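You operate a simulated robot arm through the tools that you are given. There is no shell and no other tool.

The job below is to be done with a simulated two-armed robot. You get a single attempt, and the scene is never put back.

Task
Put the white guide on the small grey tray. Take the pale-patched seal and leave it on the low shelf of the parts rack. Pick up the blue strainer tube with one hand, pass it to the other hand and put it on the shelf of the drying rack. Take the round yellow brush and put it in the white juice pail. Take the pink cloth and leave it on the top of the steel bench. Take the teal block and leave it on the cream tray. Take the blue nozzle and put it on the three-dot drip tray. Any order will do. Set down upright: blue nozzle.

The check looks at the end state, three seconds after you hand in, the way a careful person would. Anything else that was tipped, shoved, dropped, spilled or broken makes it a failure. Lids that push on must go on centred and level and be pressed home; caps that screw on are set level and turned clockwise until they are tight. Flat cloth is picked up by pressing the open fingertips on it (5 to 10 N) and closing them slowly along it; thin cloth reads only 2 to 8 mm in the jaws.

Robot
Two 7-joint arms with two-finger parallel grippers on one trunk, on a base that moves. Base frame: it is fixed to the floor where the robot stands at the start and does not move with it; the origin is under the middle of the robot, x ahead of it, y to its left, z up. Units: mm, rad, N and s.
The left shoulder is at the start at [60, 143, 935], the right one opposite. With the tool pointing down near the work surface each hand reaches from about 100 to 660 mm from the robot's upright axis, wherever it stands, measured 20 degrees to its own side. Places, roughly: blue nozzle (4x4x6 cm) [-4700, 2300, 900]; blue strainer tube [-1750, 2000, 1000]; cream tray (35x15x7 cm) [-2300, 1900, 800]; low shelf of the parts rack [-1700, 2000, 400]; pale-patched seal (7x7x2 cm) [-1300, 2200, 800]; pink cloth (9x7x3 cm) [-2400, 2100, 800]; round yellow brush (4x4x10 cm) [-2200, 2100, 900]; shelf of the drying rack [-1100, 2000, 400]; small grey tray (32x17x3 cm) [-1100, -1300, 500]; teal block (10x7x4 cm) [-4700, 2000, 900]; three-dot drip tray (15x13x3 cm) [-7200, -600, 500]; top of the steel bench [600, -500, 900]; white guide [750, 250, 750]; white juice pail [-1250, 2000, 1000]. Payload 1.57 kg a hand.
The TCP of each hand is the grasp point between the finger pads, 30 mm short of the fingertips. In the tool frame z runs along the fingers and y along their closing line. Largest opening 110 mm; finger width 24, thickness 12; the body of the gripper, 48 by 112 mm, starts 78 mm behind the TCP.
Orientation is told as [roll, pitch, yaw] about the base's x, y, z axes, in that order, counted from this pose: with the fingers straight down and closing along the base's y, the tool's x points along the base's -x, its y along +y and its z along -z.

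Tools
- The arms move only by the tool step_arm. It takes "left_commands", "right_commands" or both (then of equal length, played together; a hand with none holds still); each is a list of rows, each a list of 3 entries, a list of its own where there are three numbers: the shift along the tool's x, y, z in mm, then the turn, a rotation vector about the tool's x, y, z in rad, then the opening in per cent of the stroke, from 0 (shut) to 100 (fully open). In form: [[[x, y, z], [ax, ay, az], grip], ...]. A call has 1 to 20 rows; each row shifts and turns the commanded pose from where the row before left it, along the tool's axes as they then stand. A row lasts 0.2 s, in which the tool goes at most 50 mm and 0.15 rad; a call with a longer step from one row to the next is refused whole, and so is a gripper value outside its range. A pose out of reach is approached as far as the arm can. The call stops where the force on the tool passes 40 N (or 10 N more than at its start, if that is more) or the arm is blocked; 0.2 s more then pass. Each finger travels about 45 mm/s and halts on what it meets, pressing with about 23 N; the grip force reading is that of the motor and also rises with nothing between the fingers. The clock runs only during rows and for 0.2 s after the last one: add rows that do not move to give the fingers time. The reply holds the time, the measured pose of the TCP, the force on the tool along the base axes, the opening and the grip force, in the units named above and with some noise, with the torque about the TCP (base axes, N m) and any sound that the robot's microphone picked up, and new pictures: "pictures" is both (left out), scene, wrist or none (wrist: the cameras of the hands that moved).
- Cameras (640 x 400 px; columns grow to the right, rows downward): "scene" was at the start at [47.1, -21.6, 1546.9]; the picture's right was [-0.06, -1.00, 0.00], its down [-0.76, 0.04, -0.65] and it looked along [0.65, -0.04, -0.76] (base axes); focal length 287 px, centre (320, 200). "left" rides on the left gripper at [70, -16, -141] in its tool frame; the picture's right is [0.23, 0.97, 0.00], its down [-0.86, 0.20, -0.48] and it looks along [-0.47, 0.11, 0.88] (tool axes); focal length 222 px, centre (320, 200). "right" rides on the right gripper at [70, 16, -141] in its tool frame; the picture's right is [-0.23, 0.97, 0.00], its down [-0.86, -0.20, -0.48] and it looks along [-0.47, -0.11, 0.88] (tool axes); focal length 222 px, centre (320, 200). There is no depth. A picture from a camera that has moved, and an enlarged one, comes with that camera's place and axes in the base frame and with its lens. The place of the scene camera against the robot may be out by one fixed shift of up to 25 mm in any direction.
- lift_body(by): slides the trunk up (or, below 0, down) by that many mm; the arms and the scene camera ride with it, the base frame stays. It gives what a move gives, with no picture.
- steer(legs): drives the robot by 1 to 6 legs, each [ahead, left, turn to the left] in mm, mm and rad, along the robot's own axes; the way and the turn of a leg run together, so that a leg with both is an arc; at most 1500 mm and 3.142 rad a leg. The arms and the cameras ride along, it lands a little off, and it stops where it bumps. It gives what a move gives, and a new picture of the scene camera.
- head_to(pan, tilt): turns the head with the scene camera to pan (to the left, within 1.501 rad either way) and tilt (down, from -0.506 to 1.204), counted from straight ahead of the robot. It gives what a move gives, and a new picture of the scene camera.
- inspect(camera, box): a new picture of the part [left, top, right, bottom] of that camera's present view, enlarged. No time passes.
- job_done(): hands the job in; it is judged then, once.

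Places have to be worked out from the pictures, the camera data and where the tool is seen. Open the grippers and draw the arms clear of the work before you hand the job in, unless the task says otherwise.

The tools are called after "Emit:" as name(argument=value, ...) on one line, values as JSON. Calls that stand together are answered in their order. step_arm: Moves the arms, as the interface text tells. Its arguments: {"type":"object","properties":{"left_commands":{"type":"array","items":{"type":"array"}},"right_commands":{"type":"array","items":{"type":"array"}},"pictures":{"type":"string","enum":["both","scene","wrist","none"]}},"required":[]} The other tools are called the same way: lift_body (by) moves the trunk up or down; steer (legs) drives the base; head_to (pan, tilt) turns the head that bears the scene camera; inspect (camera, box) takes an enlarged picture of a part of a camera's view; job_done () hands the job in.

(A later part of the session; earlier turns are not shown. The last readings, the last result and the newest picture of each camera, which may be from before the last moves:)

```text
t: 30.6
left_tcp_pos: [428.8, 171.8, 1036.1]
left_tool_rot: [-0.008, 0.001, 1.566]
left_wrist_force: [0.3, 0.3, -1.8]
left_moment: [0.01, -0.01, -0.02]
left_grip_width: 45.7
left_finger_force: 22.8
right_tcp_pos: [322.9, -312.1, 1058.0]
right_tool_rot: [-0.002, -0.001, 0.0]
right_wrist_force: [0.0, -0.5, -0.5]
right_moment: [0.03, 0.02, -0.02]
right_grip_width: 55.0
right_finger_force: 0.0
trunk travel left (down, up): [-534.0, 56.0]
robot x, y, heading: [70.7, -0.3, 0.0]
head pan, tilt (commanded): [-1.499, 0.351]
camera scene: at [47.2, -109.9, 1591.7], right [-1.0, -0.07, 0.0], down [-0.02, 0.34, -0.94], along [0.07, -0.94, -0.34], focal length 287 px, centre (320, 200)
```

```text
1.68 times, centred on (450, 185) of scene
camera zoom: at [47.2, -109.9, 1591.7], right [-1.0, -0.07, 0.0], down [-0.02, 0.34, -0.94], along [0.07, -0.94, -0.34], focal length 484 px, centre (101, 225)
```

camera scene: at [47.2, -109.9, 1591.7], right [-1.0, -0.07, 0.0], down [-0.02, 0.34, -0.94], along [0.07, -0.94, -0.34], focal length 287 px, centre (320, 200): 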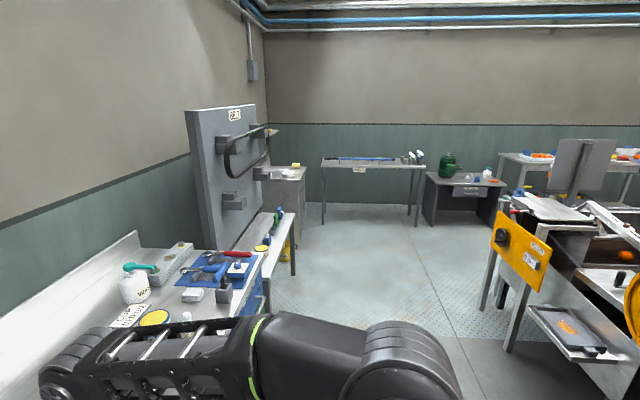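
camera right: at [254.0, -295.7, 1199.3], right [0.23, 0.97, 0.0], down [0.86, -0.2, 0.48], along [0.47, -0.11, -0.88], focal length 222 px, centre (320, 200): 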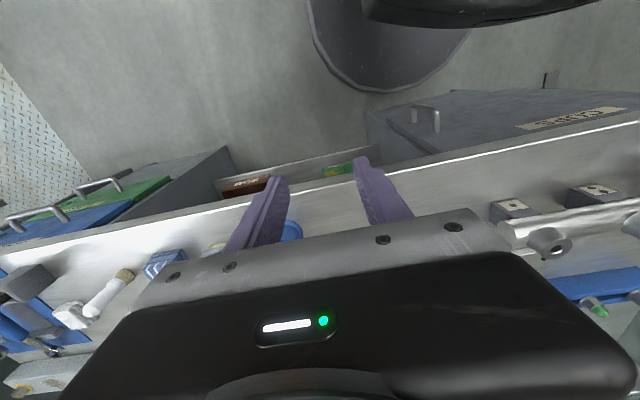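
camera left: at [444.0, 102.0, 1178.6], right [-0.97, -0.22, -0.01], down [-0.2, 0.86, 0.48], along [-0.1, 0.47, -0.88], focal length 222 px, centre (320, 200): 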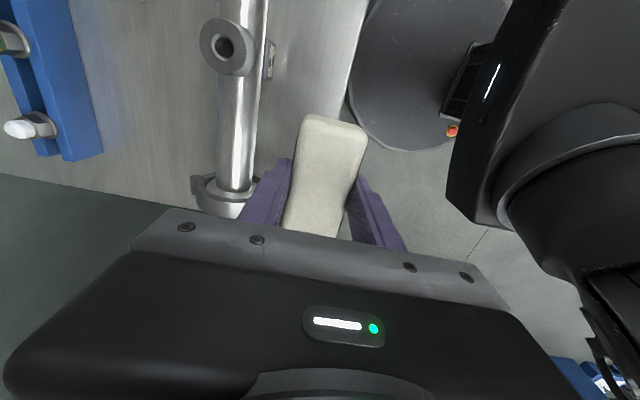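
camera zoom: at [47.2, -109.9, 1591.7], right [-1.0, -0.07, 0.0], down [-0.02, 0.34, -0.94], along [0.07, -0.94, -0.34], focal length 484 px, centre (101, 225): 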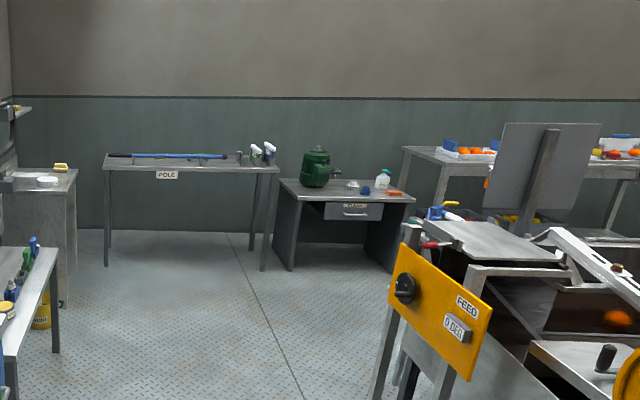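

The grey tray (orange smear, two handles) lies on a ledge of the machine with its long axis along y, centred near (-1095, -1330). I'll back off the bench 400 mm, turn right to face −y, and look.

Emit:
steer(legs=[[-400, 0, 0]])

Emit:
steer(legs=[[0, 0, -1.571]])

Emit:
head_to(pan=-0.5, tilt=0.5)

```text
t: 33.1
left_tcp_pos: [26.7, 170.6, 1036.6]
left_tool_rot: [-0.007, 0.001, 1.558]
left_wrist_force: [-0.8, -0.4, -0.9]
left_moment: [-0.03, -0.02, -0.01]
left_grip_width: 45.6
left_finger_force: 23.2
right_tcp_pos: [-83.4, -312.6, 1057.7]
right_tool_rot: [0.0, -0.002, -0.009]
right_wrist_force: [-0.9, 0.5, 0.7]
right_moment: [-0.02, -0.02, -0.03]
right_grip_width: 55.1
right_finger_force: 0.1
trunk travel left (down, up): [-534.0, 56.0]
robot x, y, heading: [-330.5, -0.0, -0.012]
head pan, tilt (commanded): [-1.499, 0.351]
camera scene: at [-358.0, -107.8, 1591.7], right [-1.0, -0.06, 0.0], down [-0.02, 0.34, -0.94], along [0.06, -0.94, -0.34], focal length 287 px, centre (320, 200)
```

scene: 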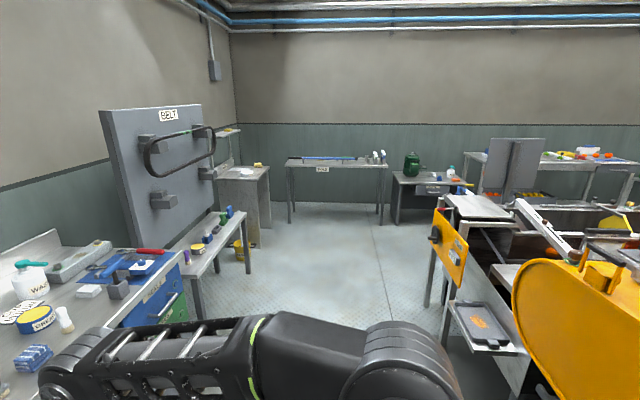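

```text
t: 37.3
left_tcp_pos: [-147.8, -349.8, 1036.0]
left_tool_rot: [-0.007, 0.0, 0.032]
left_wrist_force: [0.2, -0.6, -0.9]
left_moment: [0.0, 0.0, 0.01]
left_grip_width: 45.5
left_finger_force: 23.0
right_tcp_pos: [-635.4, -261.0, 1058.2]
right_tool_rot: [0.0, 0.0, -1.537]
right_wrist_force: [0.4, 0.2, 0.3]
right_moment: [-0.03, -0.01, 0.0]
right_grip_width: 54.9
right_finger_force: 0.1
trunk travel left (down, up): [-534.0, 56.0]
robot x, y, heading: [-333.6, 1.2, -1.535]
head pan, tilt (commanded): [-1.499, 0.351]
camera scene: at [-426.5, 4.8, 1591.7], right [-0.11, 0.99, 0.0], down [0.34, 0.04, -0.94], along [-0.93, -0.1, -0.34], focal length 287 px, centre (320, 200)
```

scene: 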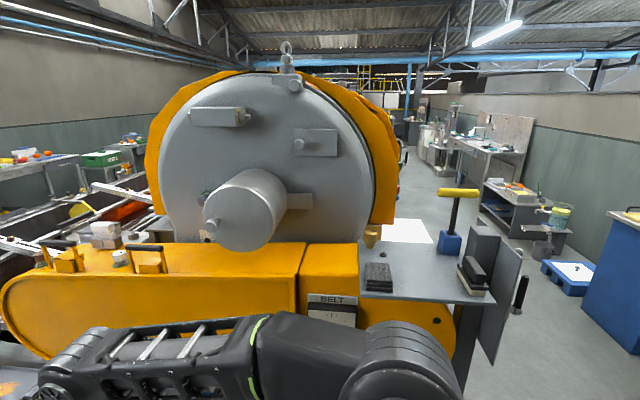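

```text
t: 38.5
left_tcp_pos: [-148.2, -351.9, 1036.0]
left_tool_rot: [-0.007, 0.0, 0.032]
left_wrist_force: [-0.4, -0.2, -1.6]
left_moment: [-0.01, 0.02, -0.01]
left_grip_width: 45.5
left_finger_force: 22.8
right_tcp_pos: [-635.8, -260.2, 1059.0]
right_tool_rot: [0.0, 0.0, -1.536]
right_wrist_force: [-0.5, 0.2, -0.6]
right_moment: [-0.02, -0.04, 0.02]
right_grip_width: 55.0
right_finger_force: 0.0
trunk travel left (down, up): [-534.0, 56.0]
robot x, y, heading: [-334.2, 3.0, -1.536]
head pan, tilt (commanded): [-0.499, 0.499]
camera scene: at [-374.7, -66.6, 1578.0], right [-0.89, 0.45, 0.0], down [0.21, 0.43, -0.88], along [-0.39, -0.78, -0.48], focal length 287 px, centre (320, 200)
```

scene: 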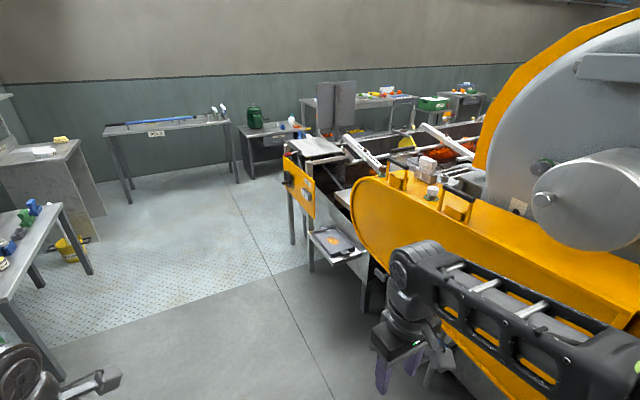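

The machine's face runs along x≈-1200 with the tray ledge jutting out to about x -1000. I'll drive ahead 1180 mm along −y and turn right to face −x, opposite the tray.

Emit:
steer(legs=[[1180, 0, 0], [0, 0, -1.6]])

Emit:
head_to(pan=0.2, tilt=0.6)

```text
t: 48.4
left_tcp_pos: [-648.8, -1360.0, 1035.6]
left_tool_rot: [-0.007, 0.0, -1.545]
left_wrist_force: [-0.4, -0.1, -1.8]
left_moment: [0.0, -0.01, 0.03]
left_grip_width: 45.5
left_finger_force: 22.8
right_tcp_pos: [-556.1, -875.2, 1057.6]
right_tool_rot: [0.0, 0.0, -3.113]
right_wrist_force: [0.4, -0.3, 0.4]
right_moment: [0.01, -0.03, -0.01]
right_grip_width: 55.0
right_finger_force: 0.0
trunk travel left (down, up): [-534.0, 56.0]
robot x, y, heading: [-295.9, -1182.0, -3.113]
head pan, tilt (commanded): [-0.499, 0.499]
camera scene: at [-347.4, -1154.1, 1578.0], right [0.45, 0.89, 0.0], down [0.43, -0.22, -0.88], along [-0.78, 0.4, -0.48], focal length 287 px, centre (320, 200)
```

scene: 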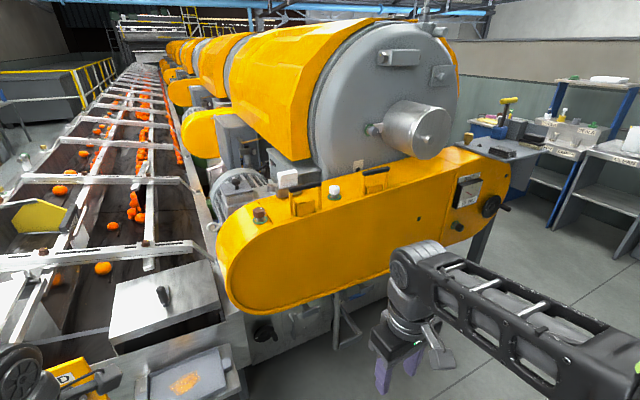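

```text
t: 49.4
left_tcp_pos: [-650.2, -1361.3, 1035.6]
left_tool_rot: [-0.007, 0.0, -1.547]
left_wrist_force: [0.7, 0.4, -1.0]
left_moment: [0.01, 0.01, 0.04]
left_grip_width: 45.7
left_finger_force: 23.5
right_tcp_pos: [-557.0, -873.8, 1057.8]
right_tool_rot: [-0.001, 0.0, -3.113]
right_wrist_force: [-0.2, -1.3, 0.1]
right_moment: [-0.02, 0.03, 0.01]
right_grip_width: 55.1
right_finger_force: 0.1
trunk travel left (down, up): [-534.0, 56.0]
robot x, y, heading: [-296.3, -1182.0, -3.114]
head pan, tilt (commanded): [0.201, 0.6]
camera scene: at [-352.5, -1215.4, 1568.9], right [-0.23, 0.97, 0.0], down [0.55, 0.13, -0.83], along [-0.8, -0.19, -0.56], focal length 287 px, centre (320, 200)
```

scene: 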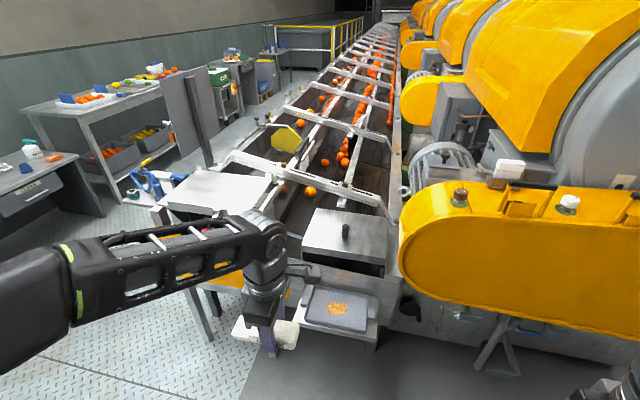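

The tray is clearly visible at about (-1092, -1328), the FEED panel stands to its left (y < -1513). To keep my left elbow away from that panel I'll approach from the +y side at a slant: strafe right 210 mm, turn left 0.36 rad, then look.

Emit:
steer(legs=[[0, -210, 0], [0, 0, 0.363]])

Emit:
head_to(pan=0.0, tilt=0.75)

```text
t: 52.2
left_tcp_pos: [-564.2, -1269.7, 1035.8]
left_tool_rot: [-0.006, 0.004, -1.177]
left_wrist_force: [0.1, -0.1, -0.8]
left_moment: [0.03, -0.01, 0.04]
left_grip_width: 45.4
left_finger_force: 23.0
right_tcp_pos: [-654.6, -782.7, 1057.8]
right_tool_rot: [0.0, -0.002, -2.745]
right_wrist_force: [0.9, 0.6, 0.8]
right_moment: [0.01, 0.0, 0.03]
right_grip_width: 55.0
right_finger_force: 0.0
trunk travel left (down, up): [-534.0, 56.0]
robot x, y, heading: [-304.7, -977.8, -2.741]
head pan, tilt (commanded): [0.201, 0.6]
camera scene: at [-347.3, -1028.0, 1568.9], right [-0.56, 0.83, 0.0], down [0.47, 0.32, -0.83], along [-0.68, -0.46, -0.57], focal length 287 px, centre (320, 200)
```

scene: 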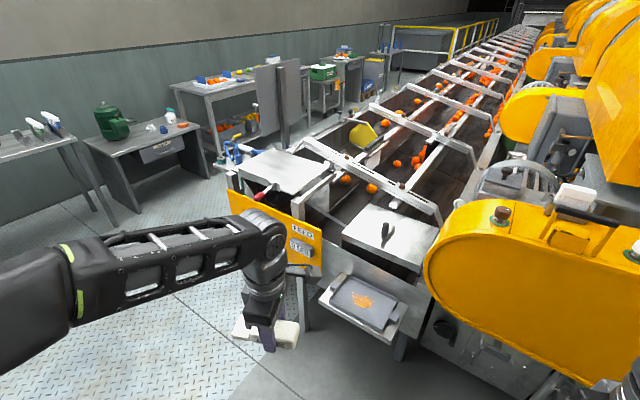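

```text
t: 52.9
left_tcp_pos: [-565.1, -1269.7, 1034.8]
left_tool_rot: [-0.007, 0.001, -1.177]
left_wrist_force: [0.0, 0.1, -1.4]
left_moment: [0.03, 0.01, 0.0]
left_grip_width: 45.5
left_finger_force: 23.2
right_tcp_pos: [-654.8, -783.5, 1058.1]
right_tool_rot: [0.001, -0.001, -2.744]
right_wrist_force: [0.3, 0.7, -0.5]
right_moment: [-0.03, -0.02, -0.01]
right_grip_width: 55.0
right_finger_force: 0.1
trunk travel left (down, up): [-534.0, 56.0]
robot x, y, heading: [-300.7, -973.4, -2.743]
head pan, tilt (commanded): [0.0, 0.75]
camera scene: at [-350.7, -1010.2, 1556.1], right [-0.39, 0.92, 0.0], down [0.63, 0.26, -0.73], along [-0.67, -0.28, -0.68], focal length 287 px, centre (320, 200)
```

scene: 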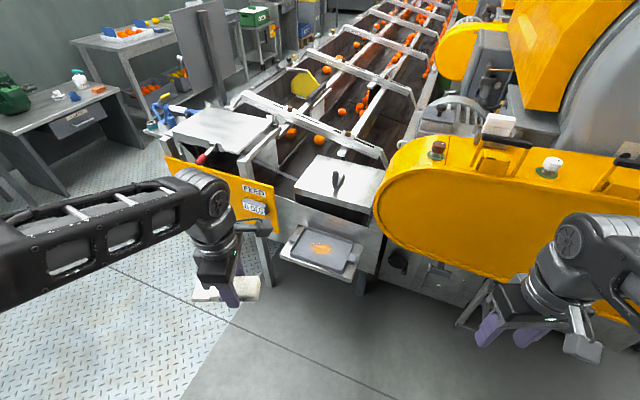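

The tray now appears straight ahead at about (-1078, -1325, 520) and the approach is clear of the FEED panel. I'll drive ahead 325 mm with 124 mm to the right and look again.

Emit:
steer(legs=[[325, -124, 0]])

Emit:
head_to(pan=0.3, tilt=0.95)

```text
t: 55.1
left_tcp_pos: [-907.4, -1279.7, 1035.8]
left_tool_rot: [-0.005, 0.001, -1.181]
left_wrist_force: [-1.0, -0.7, -0.8]
left_moment: [0.0, 0.0, 0.0]
left_grip_width: 45.4
left_finger_force: 22.5
right_tcp_pos: [-996.0, -792.4, 1056.9]
right_tool_rot: [-0.001, 0.0, -2.747]
right_wrist_force: [-0.4, 0.0, -0.2]
right_moment: [-0.01, -0.08, 0.02]
right_grip_width: 54.9
right_finger_force: 0.1
trunk travel left (down, up): [-534.0, 56.0]
robot x, y, heading: [-643.5, -984.7, -2.746]
head pan, tilt (commanded): [0.0, 0.75]
camera scene: at [-692.8, -1021.3, 1556.0], right [-0.38, 0.92, 0.0], down [0.63, 0.26, -0.73], along [-0.67, -0.28, -0.68], focal length 287 px, centre (320, 200)
```

scene: 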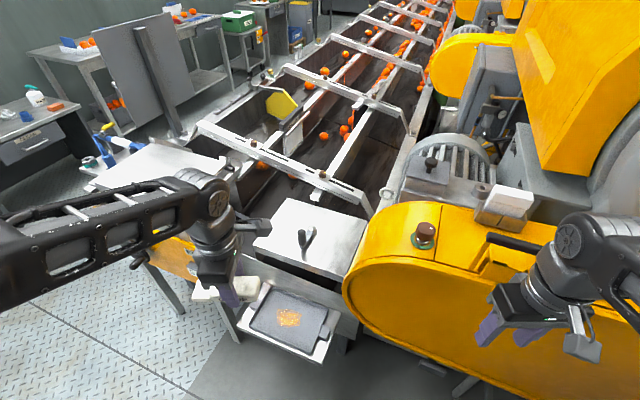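

```text
t: 56.0
left_tcp_pos: [-907.0, -1279.5, 1035.8]
left_tool_rot: [-0.007, 0.002, -1.18]
left_wrist_force: [-0.3, 0.0, -1.7]
left_moment: [0.01, -0.03, 0.0]
left_grip_width: 45.4
left_finger_force: 22.9
right_tcp_pos: [-995.5, -791.5, 1057.7]
right_tool_rot: [0.001, 0.0, -2.746]
right_wrist_force: [0.8, -0.8, -0.4]
right_moment: [0.02, 0.01, 0.02]
right_grip_width: 55.1
right_finger_force: 0.0
trunk travel left (down, up): [-534.0, 56.0]
robot x, y, heading: [-641.4, -981.0, -2.75]
head pan, tilt (commanded): [0.3, 0.949]
camera scene: at [-671.2, -1036.0, 1540.5], right [-0.64, 0.77, 0.0], down [0.62, 0.52, -0.58], along [-0.45, -0.37, -0.81], focal length 287 px, centre (320, 200)
```

scene: 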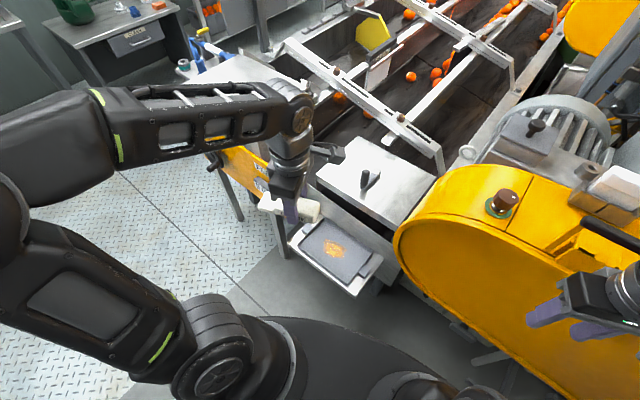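

The hand is beside the tray at transport height. I'll extend the left hand about 180 mm to be above the tray and re-yaw so the guide lies along y.

Emit:
step_arm(left_commands=[[[2, -15, 0], [0, 0, 0], 0], [[2.4, -20, 0], [0, 0, 0], 0], [[2.4, -20, 0], [0, 0, 0], 0], [[2.4, -20, 0], [0, 0, 0], 0], [[2.4, -20, 0], [0, 0, 0], 0], [[2.4, -20, 0], [0, 0, 0], 0], [[2.4, -20, 0], [0, 0, 0], 0], [[2.4, -20, 0], [0, 0, 0], 0], [[2.4, -20, 0], [0, 0, 0], 0], [[0, 0, 0], [0, 0, 0.1], 0], [[0, 0, 0], [0, 0, 0.1], 0], [[0, 0, 0], [0, 0, 0.1], 0], [[0, 0, 0], [0, 0, 0.09], 0], [[0, 0, 0], [0, 0, 0], 0]])

```text
t: 59.0
left_tcp_pos: [-1077.3, -1327.3, 1037.0]
left_tool_rot: [-0.006, 0.0, -1.571]
left_wrist_force: [-0.1, -0.9, -0.4]
left_moment: [0.0, 0.0, 0.05]
left_grip_width: 45.4
left_finger_force: 23.4
right_tcp_pos: [-996.3, -792.8, 1057.8]
right_tool_rot: [-0.001, 0.0, -2.746]
right_wrist_force: [0.3, -0.9, 0.4]
right_moment: [-0.04, -0.01, -0.02]
right_grip_width: 55.1
right_finger_force: 0.0
trunk travel left (down, up): [-534.0, 56.0]
robot x, y, heading: [-642.5, -983.7, -2.748]
head pan, tilt (commanded): [0.3, 0.949]
camera scene: at [-671.1, -1036.0, 1540.5], right [-0.64, 0.77, 0.0], down [0.62, 0.52, -0.58], along [-0.45, -0.37, -0.81], focal length 287 px, centre (320, 200)
camera left: at [-1092.2, -1257.7, 1179.6], right [0.97, 0.23, -0.01], down [0.2, -0.85, 0.48], along [0.1, -0.47, -0.88], focal length 222 px, centre (320, 200)
```

scene: 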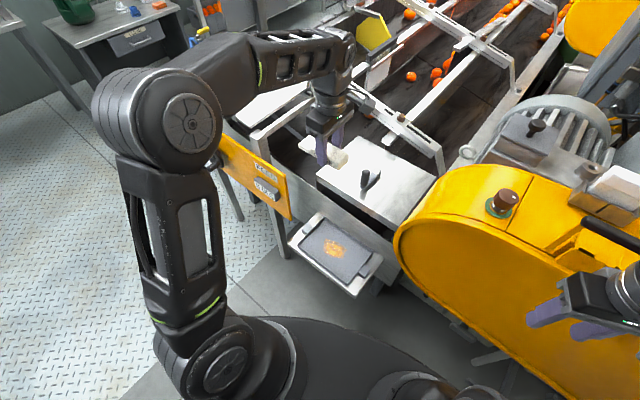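
left: 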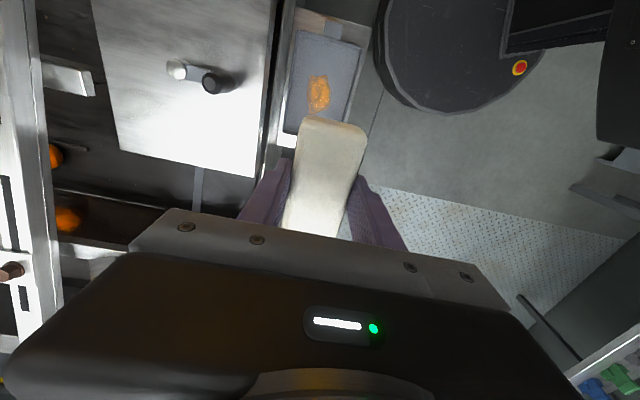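

The wrist camera shows the tray below and slightly toward +y of the hand. I'll zoom both views to measure the tray and the arm's clearance to the FEED panel and the knob plate.

Emit:
inspect(camera="left", box=[230, 0, 430, 160])

Emit:
inspect(camera="scene", box=[200, 60, 460, 320])

```text
2.50 times, centred on (330, 80) of left
camera zoom: at [-1092.2, -1257.7, 1179.6], right [0.97, 0.23, -0.01], down [0.2, -0.85, 0.48], along [0.1, -0.47, -0.88], focal length 555 px, centre (295, 500)
```

zoom: 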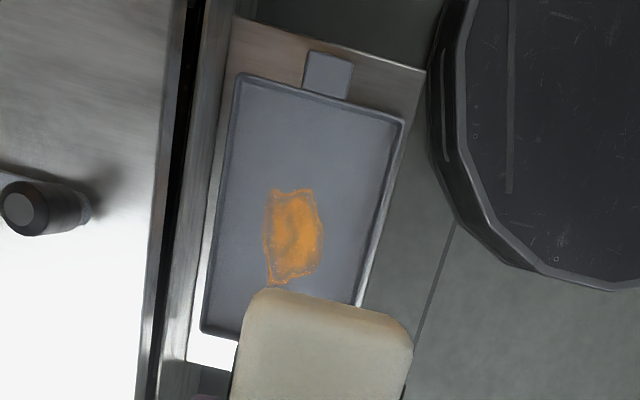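

```text
1.54 times, centred on (330, 190) of scene
camera zoom: at [-671.1, -1036.0, 1540.5], right [-0.64, 0.77, 0.0], down [0.62, 0.52, -0.58], along [-0.45, -0.37, -0.81], focal length 442 px, centre (305, 215)
```

zoom: 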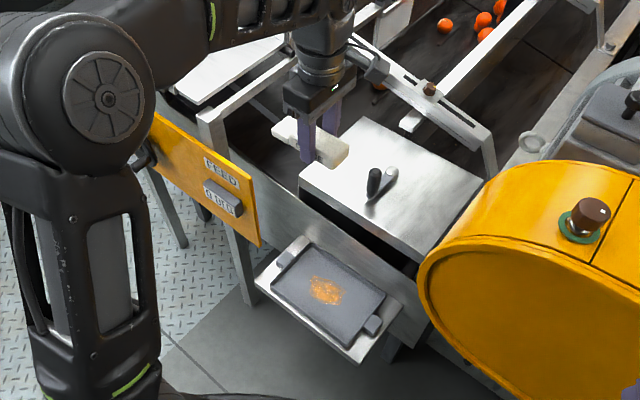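

The tray centre works out near (-1090, -1298, ~490), clear of plate, guard and panel. Before lowering the trunk I'll look to the right to check the right arm's clearance from the guard.

Emit:
head_to(pan=-0.8, tilt=0.7)

```text
t: 60.3
left_tcp_pos: [-1076.1, -1327.2, 1036.4]
left_tool_rot: [-0.007, 0.0, -1.569]
left_wrist_force: [-0.3, 0.5, -0.8]
left_moment: [-0.01, 0.03, -0.01]
left_grip_width: 45.3
left_finger_force: 23.0
right_tcp_pos: [-994.6, -792.4, 1057.3]
right_tool_rot: [0.001, -0.001, -2.748]
right_wrist_force: [-0.2, 0.2, -0.2]
right_moment: [0.01, -0.01, -0.01]
right_grip_width: 55.0
right_finger_force: 0.0
trunk travel left (down, up): [-534.0, 56.0]
robot x, y, heading: [-645.3, -987.5, -2.748]
head pan, tilt (commanded): [-0.799, 0.7]
camera scene: at [-693.4, -956.1, 1560.3], right [0.39, 0.92, 0.0], down [0.59, -0.25, -0.76], along [-0.7, 0.3, -0.64], focal length 287 px, centre (320, 200)
```

scene: 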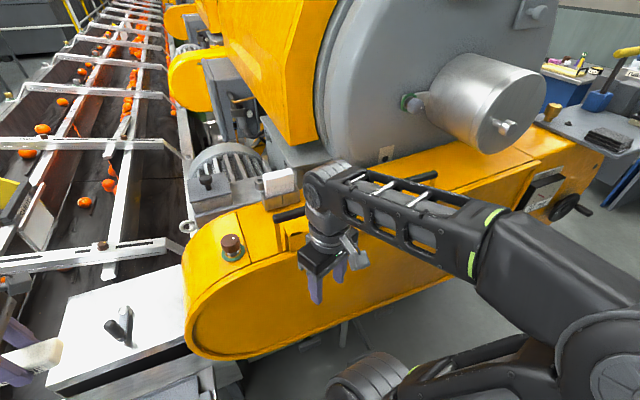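

The right arm is clear of the guard for a descent. I'll shift the left hand over the tray centre and then lower the trunk by 430 mm.

Emit:
step_arm(left_commands=[[[15, -7, 0], [0, 0, 0], 0], [[14, -7, 0], [0, 0, 0], 0], [[0, 0, 0], [0, 0, 0], 0]], pictures="none")

Emit:
lift_body(by=-430)

Emit:
head_to(pan=0.35, tilt=0.75)

Emit:
inspect(camera="left", box=[0, 0, 640, 400])

```text
t: 61.1
left_tcp_pos: [-1091.3, -1298.5, 1037.3]
left_tool_rot: [-0.007, -0.002, -1.568]
left_wrist_force: [-0.7, 0.5, -1.3]
left_moment: [0.03, -0.02, -0.02]
left_grip_width: 45.5
left_finger_force: 22.7
right_tcp_pos: [-995.0, -793.6, 1058.2]
right_tool_rot: [-0.001, 0.0, -2.749]
right_wrist_force: [-0.3, -0.3, 0.6]
right_moment: [0.02, 0.01, 0.02]
right_grip_width: 54.9
right_finger_force: 0.1
trunk travel left (down, up): [-534.0, 56.0]
robot x, y, heading: [-643.5, -985.3, -2.75]
head pan, tilt (commanded): [-0.799, 0.7]
```

```text
refused: -430 is not a number from -400 to 400
```

```text
t: 62.5
left_tcp_pos: [-1091.4, -1298.5, 1038.5]
left_tool_rot: [-0.008, -0.003, -1.57]
left_wrist_force: [-0.1, -0.7, -1.6]
left_moment: [-0.01, 0.01, 0.01]
left_grip_width: 45.3
left_finger_force: 22.9
right_tcp_pos: [-996.0, -792.1, 1058.4]
right_tool_rot: [0.0, 0.001, -2.747]
right_wrist_force: [0.0, -0.7, -0.4]
right_moment: [-0.02, 0.0, 0.0]
right_grip_width: 54.9
right_finger_force: 0.1
trunk travel left (down, up): [-534.0, 56.0]
robot x, y, heading: [-641.1, -983.7, -2.743]
head pan, tilt (commanded): [0.351, 0.75]
camera scene: at [-676.2, -1045.6, 1556.0], right [-0.68, 0.74, 0.0], down [0.5, 0.46, -0.73], along [-0.54, -0.5, -0.68], focal length 287 px, centre (320, 200)
```

scene: 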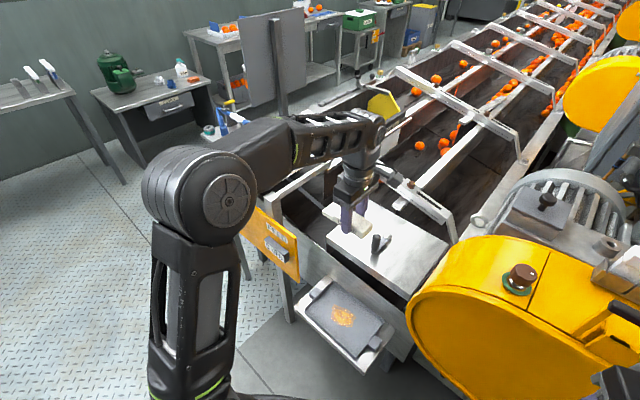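

```text
1.00 times, centred on (320, 200) of left (not enlarged: the box is as wide or as high as the picture)
camera zoom: at [-1106.1, -1228.8, 1180.2], right [0.97, 0.23, -0.01], down [0.2, -0.85, 0.48], along [0.1, -0.47, -0.88], focal length 222 px, centre (320, 200)
```

zoom: 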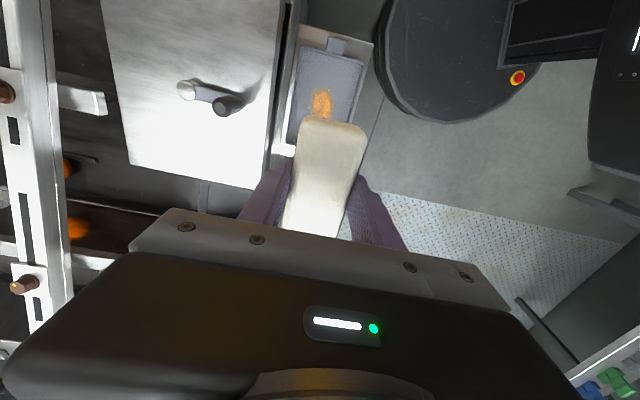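

Each lift is limited to 400 mm; I'll lower 200 mm first and check.

Emit:
lift_body(by=-200)

Emit:
head_to(pan=0.35, tilt=0.7)

Emit:
inspect(camera="left", box=[0, 0, 640, 400])

```text
t: 64.6
left_tcp_pos: [-1091.3, -1299.4, 837.4]
left_tool_rot: [-0.008, -0.001, -1.57]
left_wrist_force: [0.3, -0.4, -0.6]
left_moment: [0.02, 0.02, -0.03]
left_grip_width: 45.4
left_finger_force: 23.2
right_tcp_pos: [-994.8, -794.3, 857.4]
right_tool_rot: [0.0, 0.0, -2.749]
right_wrist_force: [-0.2, 0.4, 0.5]
right_moment: [0.01, 0.01, 0.02]
right_grip_width: 54.9
right_finger_force: 0.0
trunk travel left (down, up): [-334.0, 256.0]
robot x, y, heading: [-643.6, -984.7, -2.748]
head pan, tilt (commanded): [0.351, 0.75]
```

```text
t: 65.2
left_tcp_pos: [-1090.5, -1298.3, 836.2]
left_tool_rot: [-0.008, -0.002, -1.571]
left_wrist_force: [-0.2, 0.4, -1.1]
left_moment: [0.0, -0.03, 0.0]
left_grip_width: 45.6
left_finger_force: 23.1
right_tcp_pos: [-995.4, -792.8, 859.2]
right_tool_rot: [0.0, 0.0, -2.746]
right_wrist_force: [-0.4, 0.6, 0.4]
right_moment: [0.01, 0.01, 0.0]
right_grip_width: 55.1
right_finger_force: 0.1
trunk travel left (down, up): [-334.0, 256.0]
robot x, y, heading: [-642.6, -984.5, -2.746]
head pan, tilt (commanded): [0.351, 0.7]
camera scene: at [-677.7, -1047.1, 1360.3], right [-0.68, 0.73, 0.0], down [0.47, 0.44, -0.76], along [-0.56, -0.52, -0.64], focal length 287 px, centre (320, 200)
```

scene: 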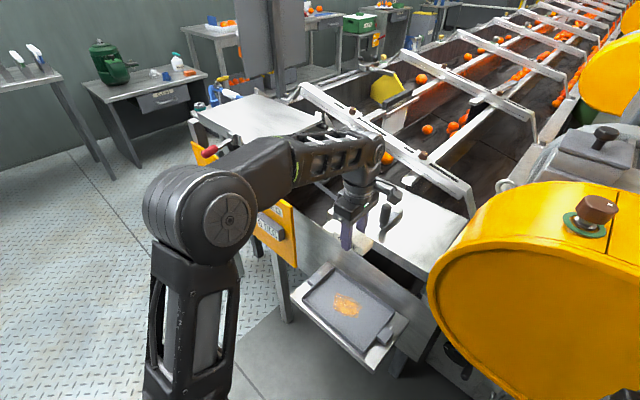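

```text
1.00 times, centred on (320, 200) of left (not enlarged: the box is as wide or as high as the picture)
camera zoom: at [-1106.0, -1228.8, 980.2], right [0.97, 0.23, -0.01], down [0.2, -0.85, 0.48], along [0.1, -0.47, -0.88], focal length 222 px, centre (320, 200)
```

zoom: 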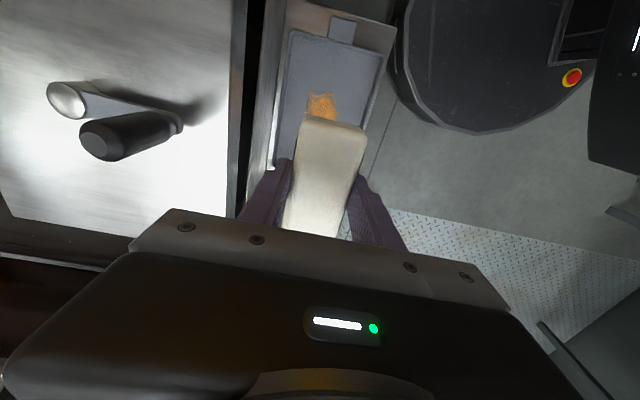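

The tray's rim is confirmed at z≈490 and the hand is centred over it with clearance to the knob plate. I'll lower the trunk another 270 mm.

Emit:
lift_body(by=-270)

Emit:
head_to(pan=0.35, tilt=0.6)

Emit:
inspect(camera="left", box=[0, 0, 640, 400])

```text
t: 68.0
left_tcp_pos: [-1089.9, -1298.8, 568.4]
left_tool_rot: [-0.007, -0.002, -1.57]
left_wrist_force: [-0.2, 0.9, -2.1]
left_moment: [0.0, 0.01, 0.03]
left_grip_width: 45.5
left_finger_force: 23.2
right_tcp_pos: [-994.7, -793.1, 589.1]
right_tool_rot: [-0.001, -0.001, -2.747]
right_wrist_force: [0.7, -0.5, 0.2]
right_moment: [-0.05, 0.02, 0.04]
right_grip_width: 55.0
right_finger_force: 0.1
trunk travel left (down, up): [-64.0, 526.0]
robot x, y, heading: [-644.8, -984.6, -2.747]
head pan, tilt (commanded): [0.351, 0.7]
```

```text
t: 68.7
left_tcp_pos: [-1090.9, -1298.4, 566.7]
left_tool_rot: [-0.008, -0.001, -1.568]
left_wrist_force: [0.4, -0.1, -1.7]
left_moment: [0.03, -0.03, 0.0]
left_grip_width: 45.5
left_finger_force: 22.8
right_tcp_pos: [-994.5, -792.2, 588.3]
right_tool_rot: [0.0, 0.001, -2.746]
right_wrist_force: [0.1, -0.8, 0.5]
right_moment: [-0.01, -0.01, 0.0]
right_grip_width: 54.9
right_finger_force: 0.1
trunk travel left (down, up): [-64.0, 526.0]
robot x, y, heading: [-641.6, -981.5, -2.752]
head pan, tilt (commanded): [0.351, 0.6]
camera scene: at [-680.2, -1049.4, 1098.9], right [-0.68, 0.73, 0.0], down [0.42, 0.38, -0.82], along [-0.61, -0.56, -0.57], focal length 287 px, centre (320, 200)
```

scene: 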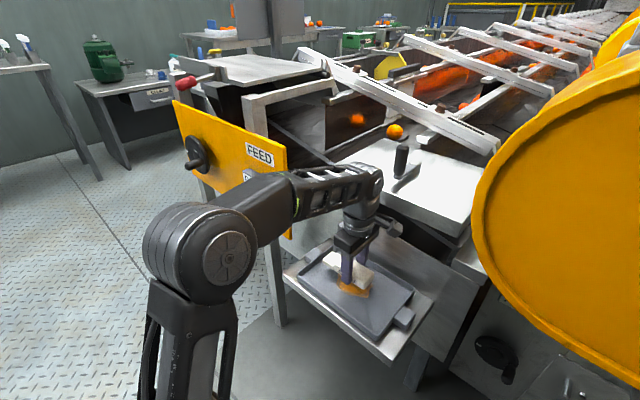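

```text
1.00 times, centred on (320, 200) of left (not enlarged: the box is as wide or as high as the picture)
camera zoom: at [-1106.0, -1228.8, 710.2], right [0.97, 0.23, -0.01], down [0.2, -0.85, 0.48], along [0.1, -0.47, -0.88], focal length 222 px, centre (320, 200)
```

zoom: 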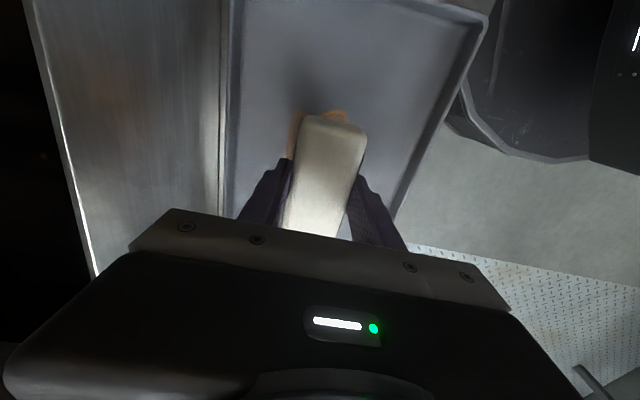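

The guide is over the tray, all clear. I'll lower the hand gently in steps until contact.

Emit:
step_arm(left_commands=[[[0, 0, 10], [0, 0, 0], 0], [[0, 0, 10], [0, 0, 0], 0], [[0, 0, 10], [0, 0, 0], 0], [[0, 0, 8], [0, 0, 0], 0], [[0, 0, 4], [0, 0, 0], 0], [[0, 0, 0], [0, 0, 0], 0]], pictures="wrist")

```text
t: 69.8
left_tcp_pos: [-1091.1, -1298.5, 534.2]
left_tool_rot: [-0.019, -0.003, -1.568]
left_wrist_force: [4.6, -0.2, 19.5]
left_moment: [0.15, -0.68, 0.06]
left_grip_width: 45.6
left_finger_force: 23.0
right_tcp_pos: [-994.3, -792.2, 587.7]
right_tool_rot: [0.0, -0.002, -2.745]
right_wrist_force: [0.0, 0.4, -0.6]
right_moment: [0.01, -0.01, -0.06]
right_grip_width: 55.1
right_finger_force: 0.0
trunk travel left (down, up): [-64.0, 526.0]
robot x, y, heading: [-640.8, -982.9, -2.749]
head pan, tilt (commanded): [0.351, 0.6]
stopped in row 5 (left hand): the force on the tool passed its limit at 46 N (the readings are from after the stop); the commanded pose is now the measured one
camera left: at [-1105.5, -1228.2, 678.3], right [0.97, 0.23, -0.02], down [0.21, -0.85, 0.48], along [0.09, -0.47, -0.88], focal length 222 px, centre (320, 200)
```

left: 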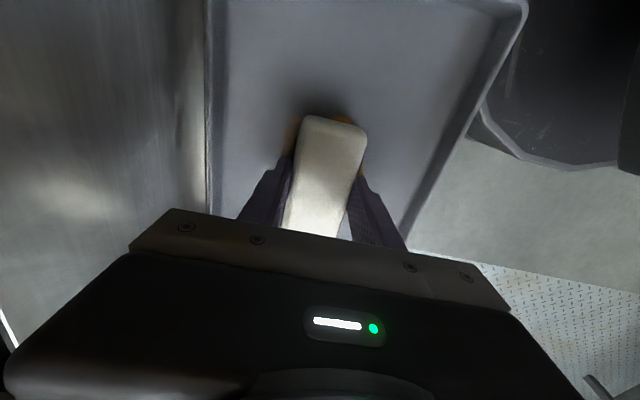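

Contact at TCP z≈534 (tray floor ~504). I'll ease up 1 mm, open the fingers, and rise.

Emit:
step_arm(left_commands=[[[0, 0, -1.5], [0, 0, 0], 0], [[0, 0, 0], [0, 0, 0], 20], [[0, 0, 0], [0, 0, 0], 50], [[0, 0, 0], [0, 0, 0], 70], [[0, 0, 0], [0, 0, 0], 70], [[0, 0, 0], [0, 0, 0], 70], [[0, 0, -5], [0, 0, 0], 70], [[0, 0, -10], [0, 0, 0], 70], [[0, 0, -15], [0, 0, 0], 70], [[0, 0, -20], [0, 0, 0], 70], [[0, 0, -20], [0, 0, 0], 70], [[0, 0, -20], [0, 0, 0], 70]])

```text
t: 72.4
left_tcp_pos: [-1090.1, -1300.1, 624.2]
left_tool_rot: [-0.011, -0.004, -1.569]
left_wrist_force: [-1.2, -0.5, 0.1]
left_moment: [0.03, 0.0, 0.02]
left_grip_width: 76.9
left_finger_force: 0.0
right_tcp_pos: [-995.6, -792.3, 588.1]
right_tool_rot: [0.001, 0.001, -2.746]
right_wrist_force: [-0.3, 0.0, -0.3]
right_moment: [0.05, 0.04, -0.03]
right_grip_width: 54.9
right_finger_force: 0.0
trunk travel left (down, up): [-64.0, 526.0]
robot x, y, heading: [-643.1, -981.8, -2.745]
head pan, tilt (commanded): [0.351, 0.6]
camera scene: at [-680.0, -1049.4, 1098.9], right [-0.68, 0.73, 0.0], down [0.42, 0.38, -0.83], along [-0.61, -0.56, -0.57], focal length 287 px, centre (320, 200)
camera left: at [-1104.8, -1229.9, 767.3], right [0.97, 0.23, -0.01], down [0.21, -0.85, 0.48], along [0.1, -0.47, -0.88], focal length 222 px, centre (320, 200)
```

scene: 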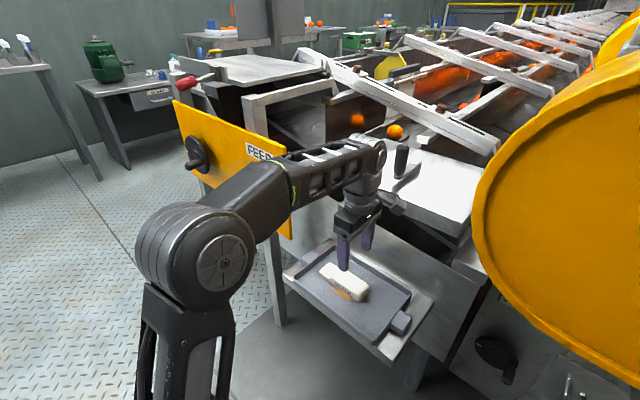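
left: 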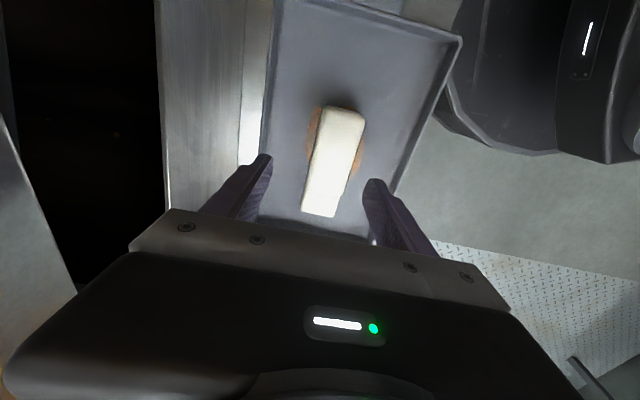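

The guide lies in the tray. I'll raise the trunk, draw the left hand back, and then back away from the machine.

Emit:
lift_body(by=400)

Emit:
step_arm(left_commands=[[[0, 15, 0], [0, 0, 0], 70], [[0, 25, 0], [0, 0, 0], 70], [[0, 30, 0], [0, 0, 0], 60], [[0, 30, 0], [0, 0, 0], 50], [[0, 30, 0], [0, 0, 0], 50], [[0, 30, 0], [0, 0, 0], 50], [[0, 30, 0], [0, 0, 0], 50], [[0, 0, 0], [0, 0, -0.15], 50], [[0, 0, 0], [0, 0, -0.15], 50], [[0, 0, 0], [0, 0, -0.15], 50]], pictures="scene")

Emit:
steer(legs=[[-350, 0, 0], [0, 0, -1.96]])

Emit:
head_to(pan=0.0, tilt=0.35)

Emit:
head_to(pan=0.6, tilt=0.35)

```text
t: 76.2
left_tcp_pos: [-1090.1, -1301.3, 1023.7]
left_tool_rot: [-0.012, -0.002, -1.568]
left_wrist_force: [-0.6, 1.2, -0.9]
left_moment: [-0.01, -0.01, -0.01]
left_grip_width: 76.7
left_finger_force: 0.1
right_tcp_pos: [-995.7, -793.3, 987.2]
right_tool_rot: [0.0, 0.0, -2.747]
right_wrist_force: [0.1, 0.4, 0.7]
right_moment: [-0.02, 0.0, -0.01]
right_grip_width: 54.9
right_finger_force: 0.1
trunk travel left (down, up): [-464.0, 126.0]
robot x, y, heading: [-638.5, -982.5, -2.744]
head pan, tilt (commanded): [0.351, 0.6]
```

```text
t: 78.4
left_tcp_pos: [-900.4, -1298.8, 1020.5]
left_tool_rot: [-0.009, 0.004, -1.116]
left_wrist_force: [0.2, -0.6, 0.6]
left_moment: [0.01, 0.01, 0.0]
left_grip_width: 55.0
left_finger_force: 0.1
right_tcp_pos: [-995.7, -792.2, 988.1]
right_tool_rot: [0.0, 0.0, -2.745]
right_wrist_force: [0.5, -0.6, -0.7]
right_moment: [0.0, 0.01, -0.02]
right_grip_width: 55.1
right_finger_force: 0.1
trunk travel left (down, up): [-464.0, 126.0]
robot x, y, heading: [-640.2, -985.4, -2.748]
head pan, tilt (commanded): [0.351, 0.6]
camera scene: at [-679.9, -1049.3, 1498.9], right [-0.68, 0.73, 0.0], down [0.41, 0.38, -0.83], along [-0.61, -0.56, -0.56], focal length 287 px, centre (320, 200)
```

scene: 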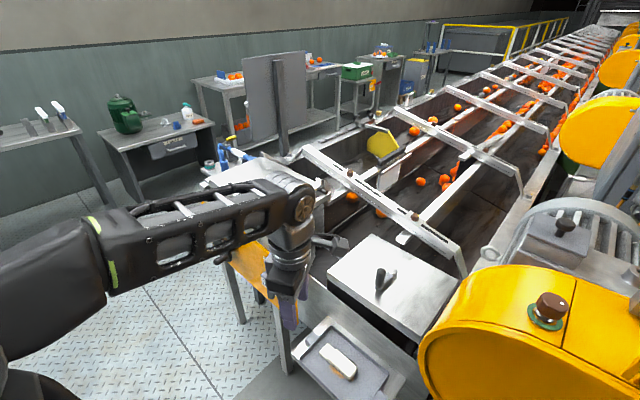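

```text
t: 85.4
left_tcp_pos: [-508.9, -489.5, 1022.0]
left_tool_rot: [-0.012, 0.005, -3.107]
left_wrist_force: [-0.2, -0.5, 0.3]
left_moment: [-0.01, -0.03, -0.01]
left_grip_width: 54.9
left_finger_force: 0.0
right_tcp_pos: [-6.5, -605.7, 986.7]
right_tool_rot: [0.001, 0.0, 1.549]
right_wrist_force: [0.5, -0.5, 1.0]
right_moment: [-0.01, -0.02, 0.0]
right_grip_width: 55.0
right_finger_force: 0.0
trunk travel left (down, up): [-464.0, 126.0]
robot x, y, heading: [-323.6, -853.4, 1.548]
head pan, tilt (commanded): [0.351, 0.6]
camera scene: at [-354.7, -815.2, 1498.9], right [0.95, 0.32, 0.0], down [0.18, -0.53, -0.83], along [-0.27, 0.78, -0.56], focal length 287 px, centre (320, 200)
```

scene: 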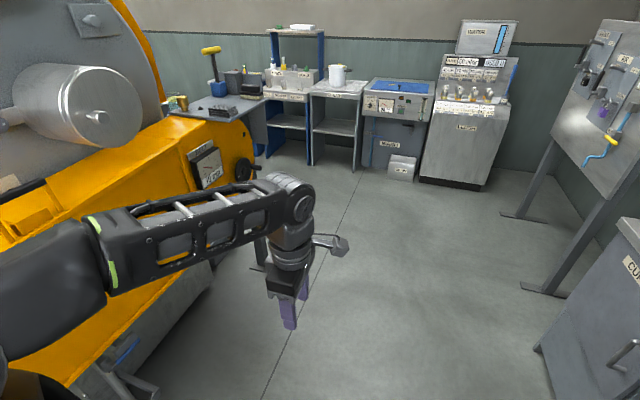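

```text
t: 86.2
left_tcp_pos: [-508.3, -488.5, 1022.4]
left_tool_rot: [-0.01, 0.006, -3.107]
left_wrist_force: [0.0, 0.2, 0.0]
left_moment: [0.0, 0.01, 0.01]
left_grip_width: 55.1
left_finger_force: 0.0
right_tcp_pos: [-7.8, -605.7, 987.9]
right_tool_rot: [0.0, -0.001, 1.548]
right_wrist_force: [-0.3, 0.1, 0.4]
right_moment: [-0.02, -0.02, 0.01]
right_grip_width: 55.1
right_finger_force: 0.0
trunk travel left (down, up): [-464.0, 126.0]
robot x, y, heading: [-326.6, -856.8, 1.551]
head pan, tilt (commanded): [0.0, 0.351]
camera scene: at [-324.2, -805.7, 1521.6], right [1.0, -0.02, 0.0], down [-0.01, -0.34, -0.94], along [0.02, 0.94, -0.34], focal length 287 px, centre (320, 200)
```

scene: 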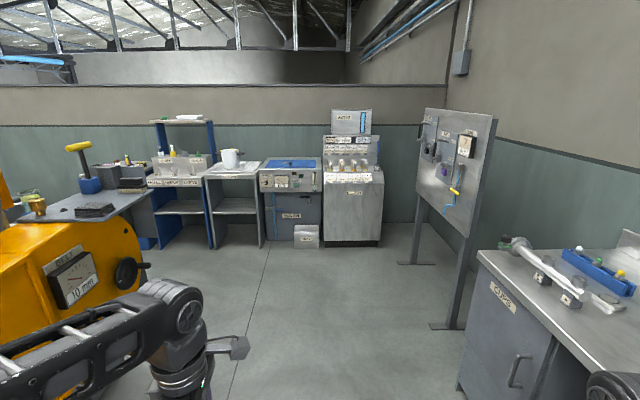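

```text
t: 87.2
left_tcp_pos: [-509.0, -487.2, 1021.5]
left_tool_rot: [-0.013, 0.006, -3.108]
left_wrist_force: [0.5, -0.2, -0.9]
left_moment: [0.02, 0.02, 0.04]
left_grip_width: 55.0
left_finger_force: 0.1
right_tcp_pos: [-8.1, -606.8, 988.0]
right_tool_rot: [0.001, -0.001, 1.55]
right_wrist_force: [0.2, -0.7, -0.3]
right_moment: [0.02, -0.03, 0.01]
right_grip_width: 55.0
right_finger_force: 0.0
trunk travel left (down, up): [-464.0, 126.0]
robot x, y, heading: [-322.8, -850.6, 1.555]
head pan, tilt (commanded): [0.6, 0.351]
camera scene: at [-377.0, -820.8, 1521.7], right [0.84, 0.55, 0.0], down [0.19, -0.29, -0.94], along [-0.51, 0.79, -0.34], focal length 287 px, centre (320, 200)
```

scene: 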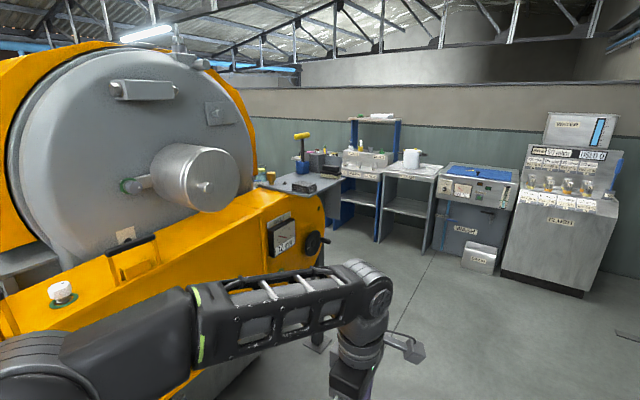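

The guide is visible in the tray. Facing +y now, I can see the drying rack (grey, with the pail), the parts rack (blue legs) and the counters. I'll drive ahead along the free aisle to about y=1000.

Emit:
steer(legs=[[1450, 0, 0.02], [350, 0, 0]])

Emit:
head_to(pan=0.75, tilt=0.4)

```text
t: 96.3
left_tcp_pos: [-535.5, 1302.7, 1020.4]
left_tool_rot: [-0.01, 0.005, -3.062]
left_wrist_force: [-0.3, 0.9, -0.1]
left_moment: [-0.05, 0.04, 0.01]
left_grip_width: 55.0
left_finger_force: 0.1
right_tcp_pos: [-29.9, 1207.2, 987.5]
right_tool_rot: [0.0, 0.0, 1.595]
right_wrist_force: [-0.2, 0.3, 0.2]
right_moment: [-0.01, 0.05, 0.03]
right_grip_width: 54.8
right_finger_force: 0.1
trunk travel left (down, up): [-464.0, 126.0]
robot x, y, heading: [-336.4, 946.3, 1.598]
head pan, tilt (commanded): [0.6, 0.351]
camera scene: at [-389.2, 976.1, 1521.6], right [0.81, 0.58, 0.0], down [0.2, -0.28, -0.94], along [-0.55, 0.76, -0.34], focal length 287 px, centre (320, 200)
```

scene: 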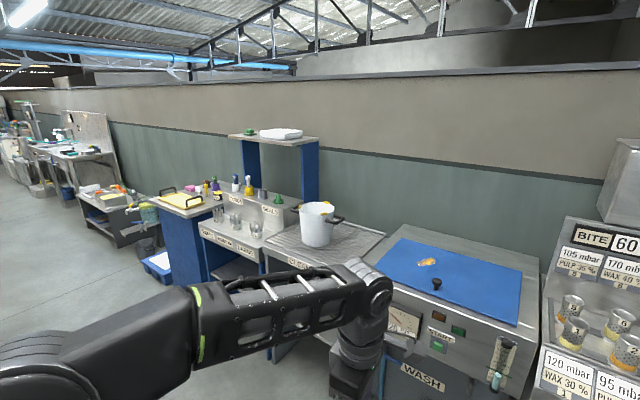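

```text
t: 97.0
left_tcp_pos: [-533.3, 1301.3, 1021.2]
left_tool_rot: [-0.011, 0.006, -3.062]
left_wrist_force: [0.2, -0.6, -0.5]
left_moment: [-0.01, -0.03, 0.04]
left_grip_width: 55.1
left_finger_force: 0.0
right_tcp_pos: [-28.2, 1206.1, 988.2]
right_tool_rot: [0.001, 0.001, 1.594]
right_wrist_force: [0.5, -0.3, 0.2]
right_moment: [0.0, 0.0, 0.02]
right_grip_width: 54.9
right_finger_force: 0.0
trunk travel left (down, up): [-464.0, 126.0]
robot x, y, heading: [-335.2, 944.9, 1.593]
head pan, tilt (commanded): [0.75, 0.4]
camera scene: at [-399.5, 966.0, 1517.2], right [0.72, 0.7, 0.0], down [0.27, -0.28, -0.92], along [-0.64, 0.66, -0.39], focal length 287 px, centre (320, 200)
```

scene: 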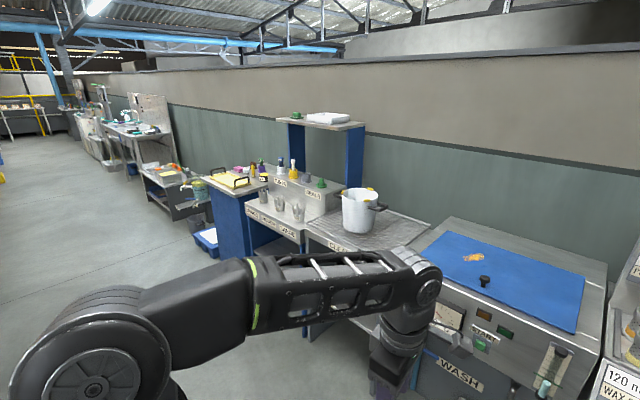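

Now the left-wall counters are closer. I'll zoom in to identify the strainer tube, seal, pail, brush, cloth and cream tray.

Emit:
inspect(camera="scene", box=[120, 100, 300, 240])

Emit:
inspect(camera="scene", box=[240, 120, 440, 260])

Emit:
inspect(camera="scene", box=[0, 60, 200, 200])

```text
2.86 times, centred on (210, 170) of scene
camera zoom: at [-399.5, 966.0, 1517.2], right [0.72, 0.7, 0.0], down [0.27, -0.28, -0.92], along [-0.64, 0.66, -0.39], focal length 821 px, centre (634, 286)
```

zoom: 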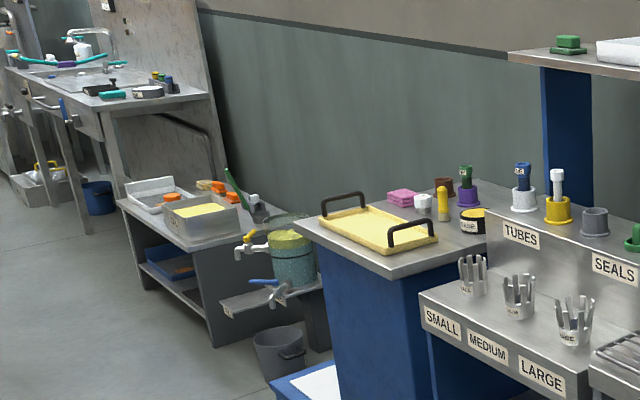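

```text
2.86 times, centred on (340, 190) of scene
camera zoom: at [-399.5, 966.0, 1517.2], right [0.72, 0.7, 0.0], down [0.27, -0.28, -0.92], along [-0.64, 0.66, -0.39], focal length 821 px, centre (263, 229)
```

zoom: 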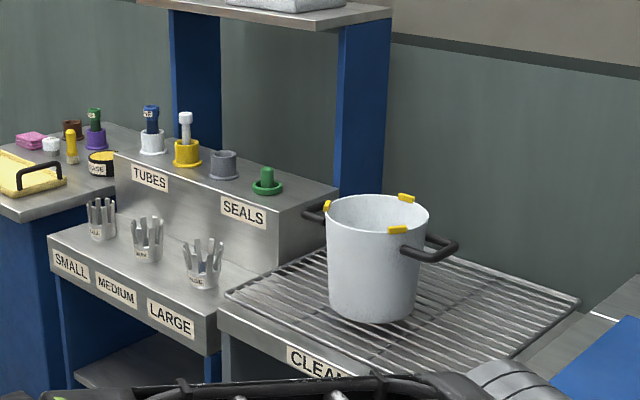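

```text
2.86 times, centred on (100, 130) of scene
camera zoom: at [-399.5, 966.0, 1517.2], right [0.72, 0.7, 0.0], down [0.27, -0.28, -0.92], along [-0.64, 0.66, -0.39], focal length 821 px, centre (949, 400)
```

zoom: 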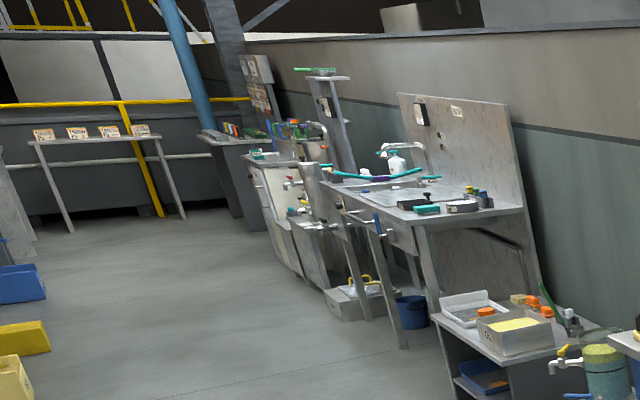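

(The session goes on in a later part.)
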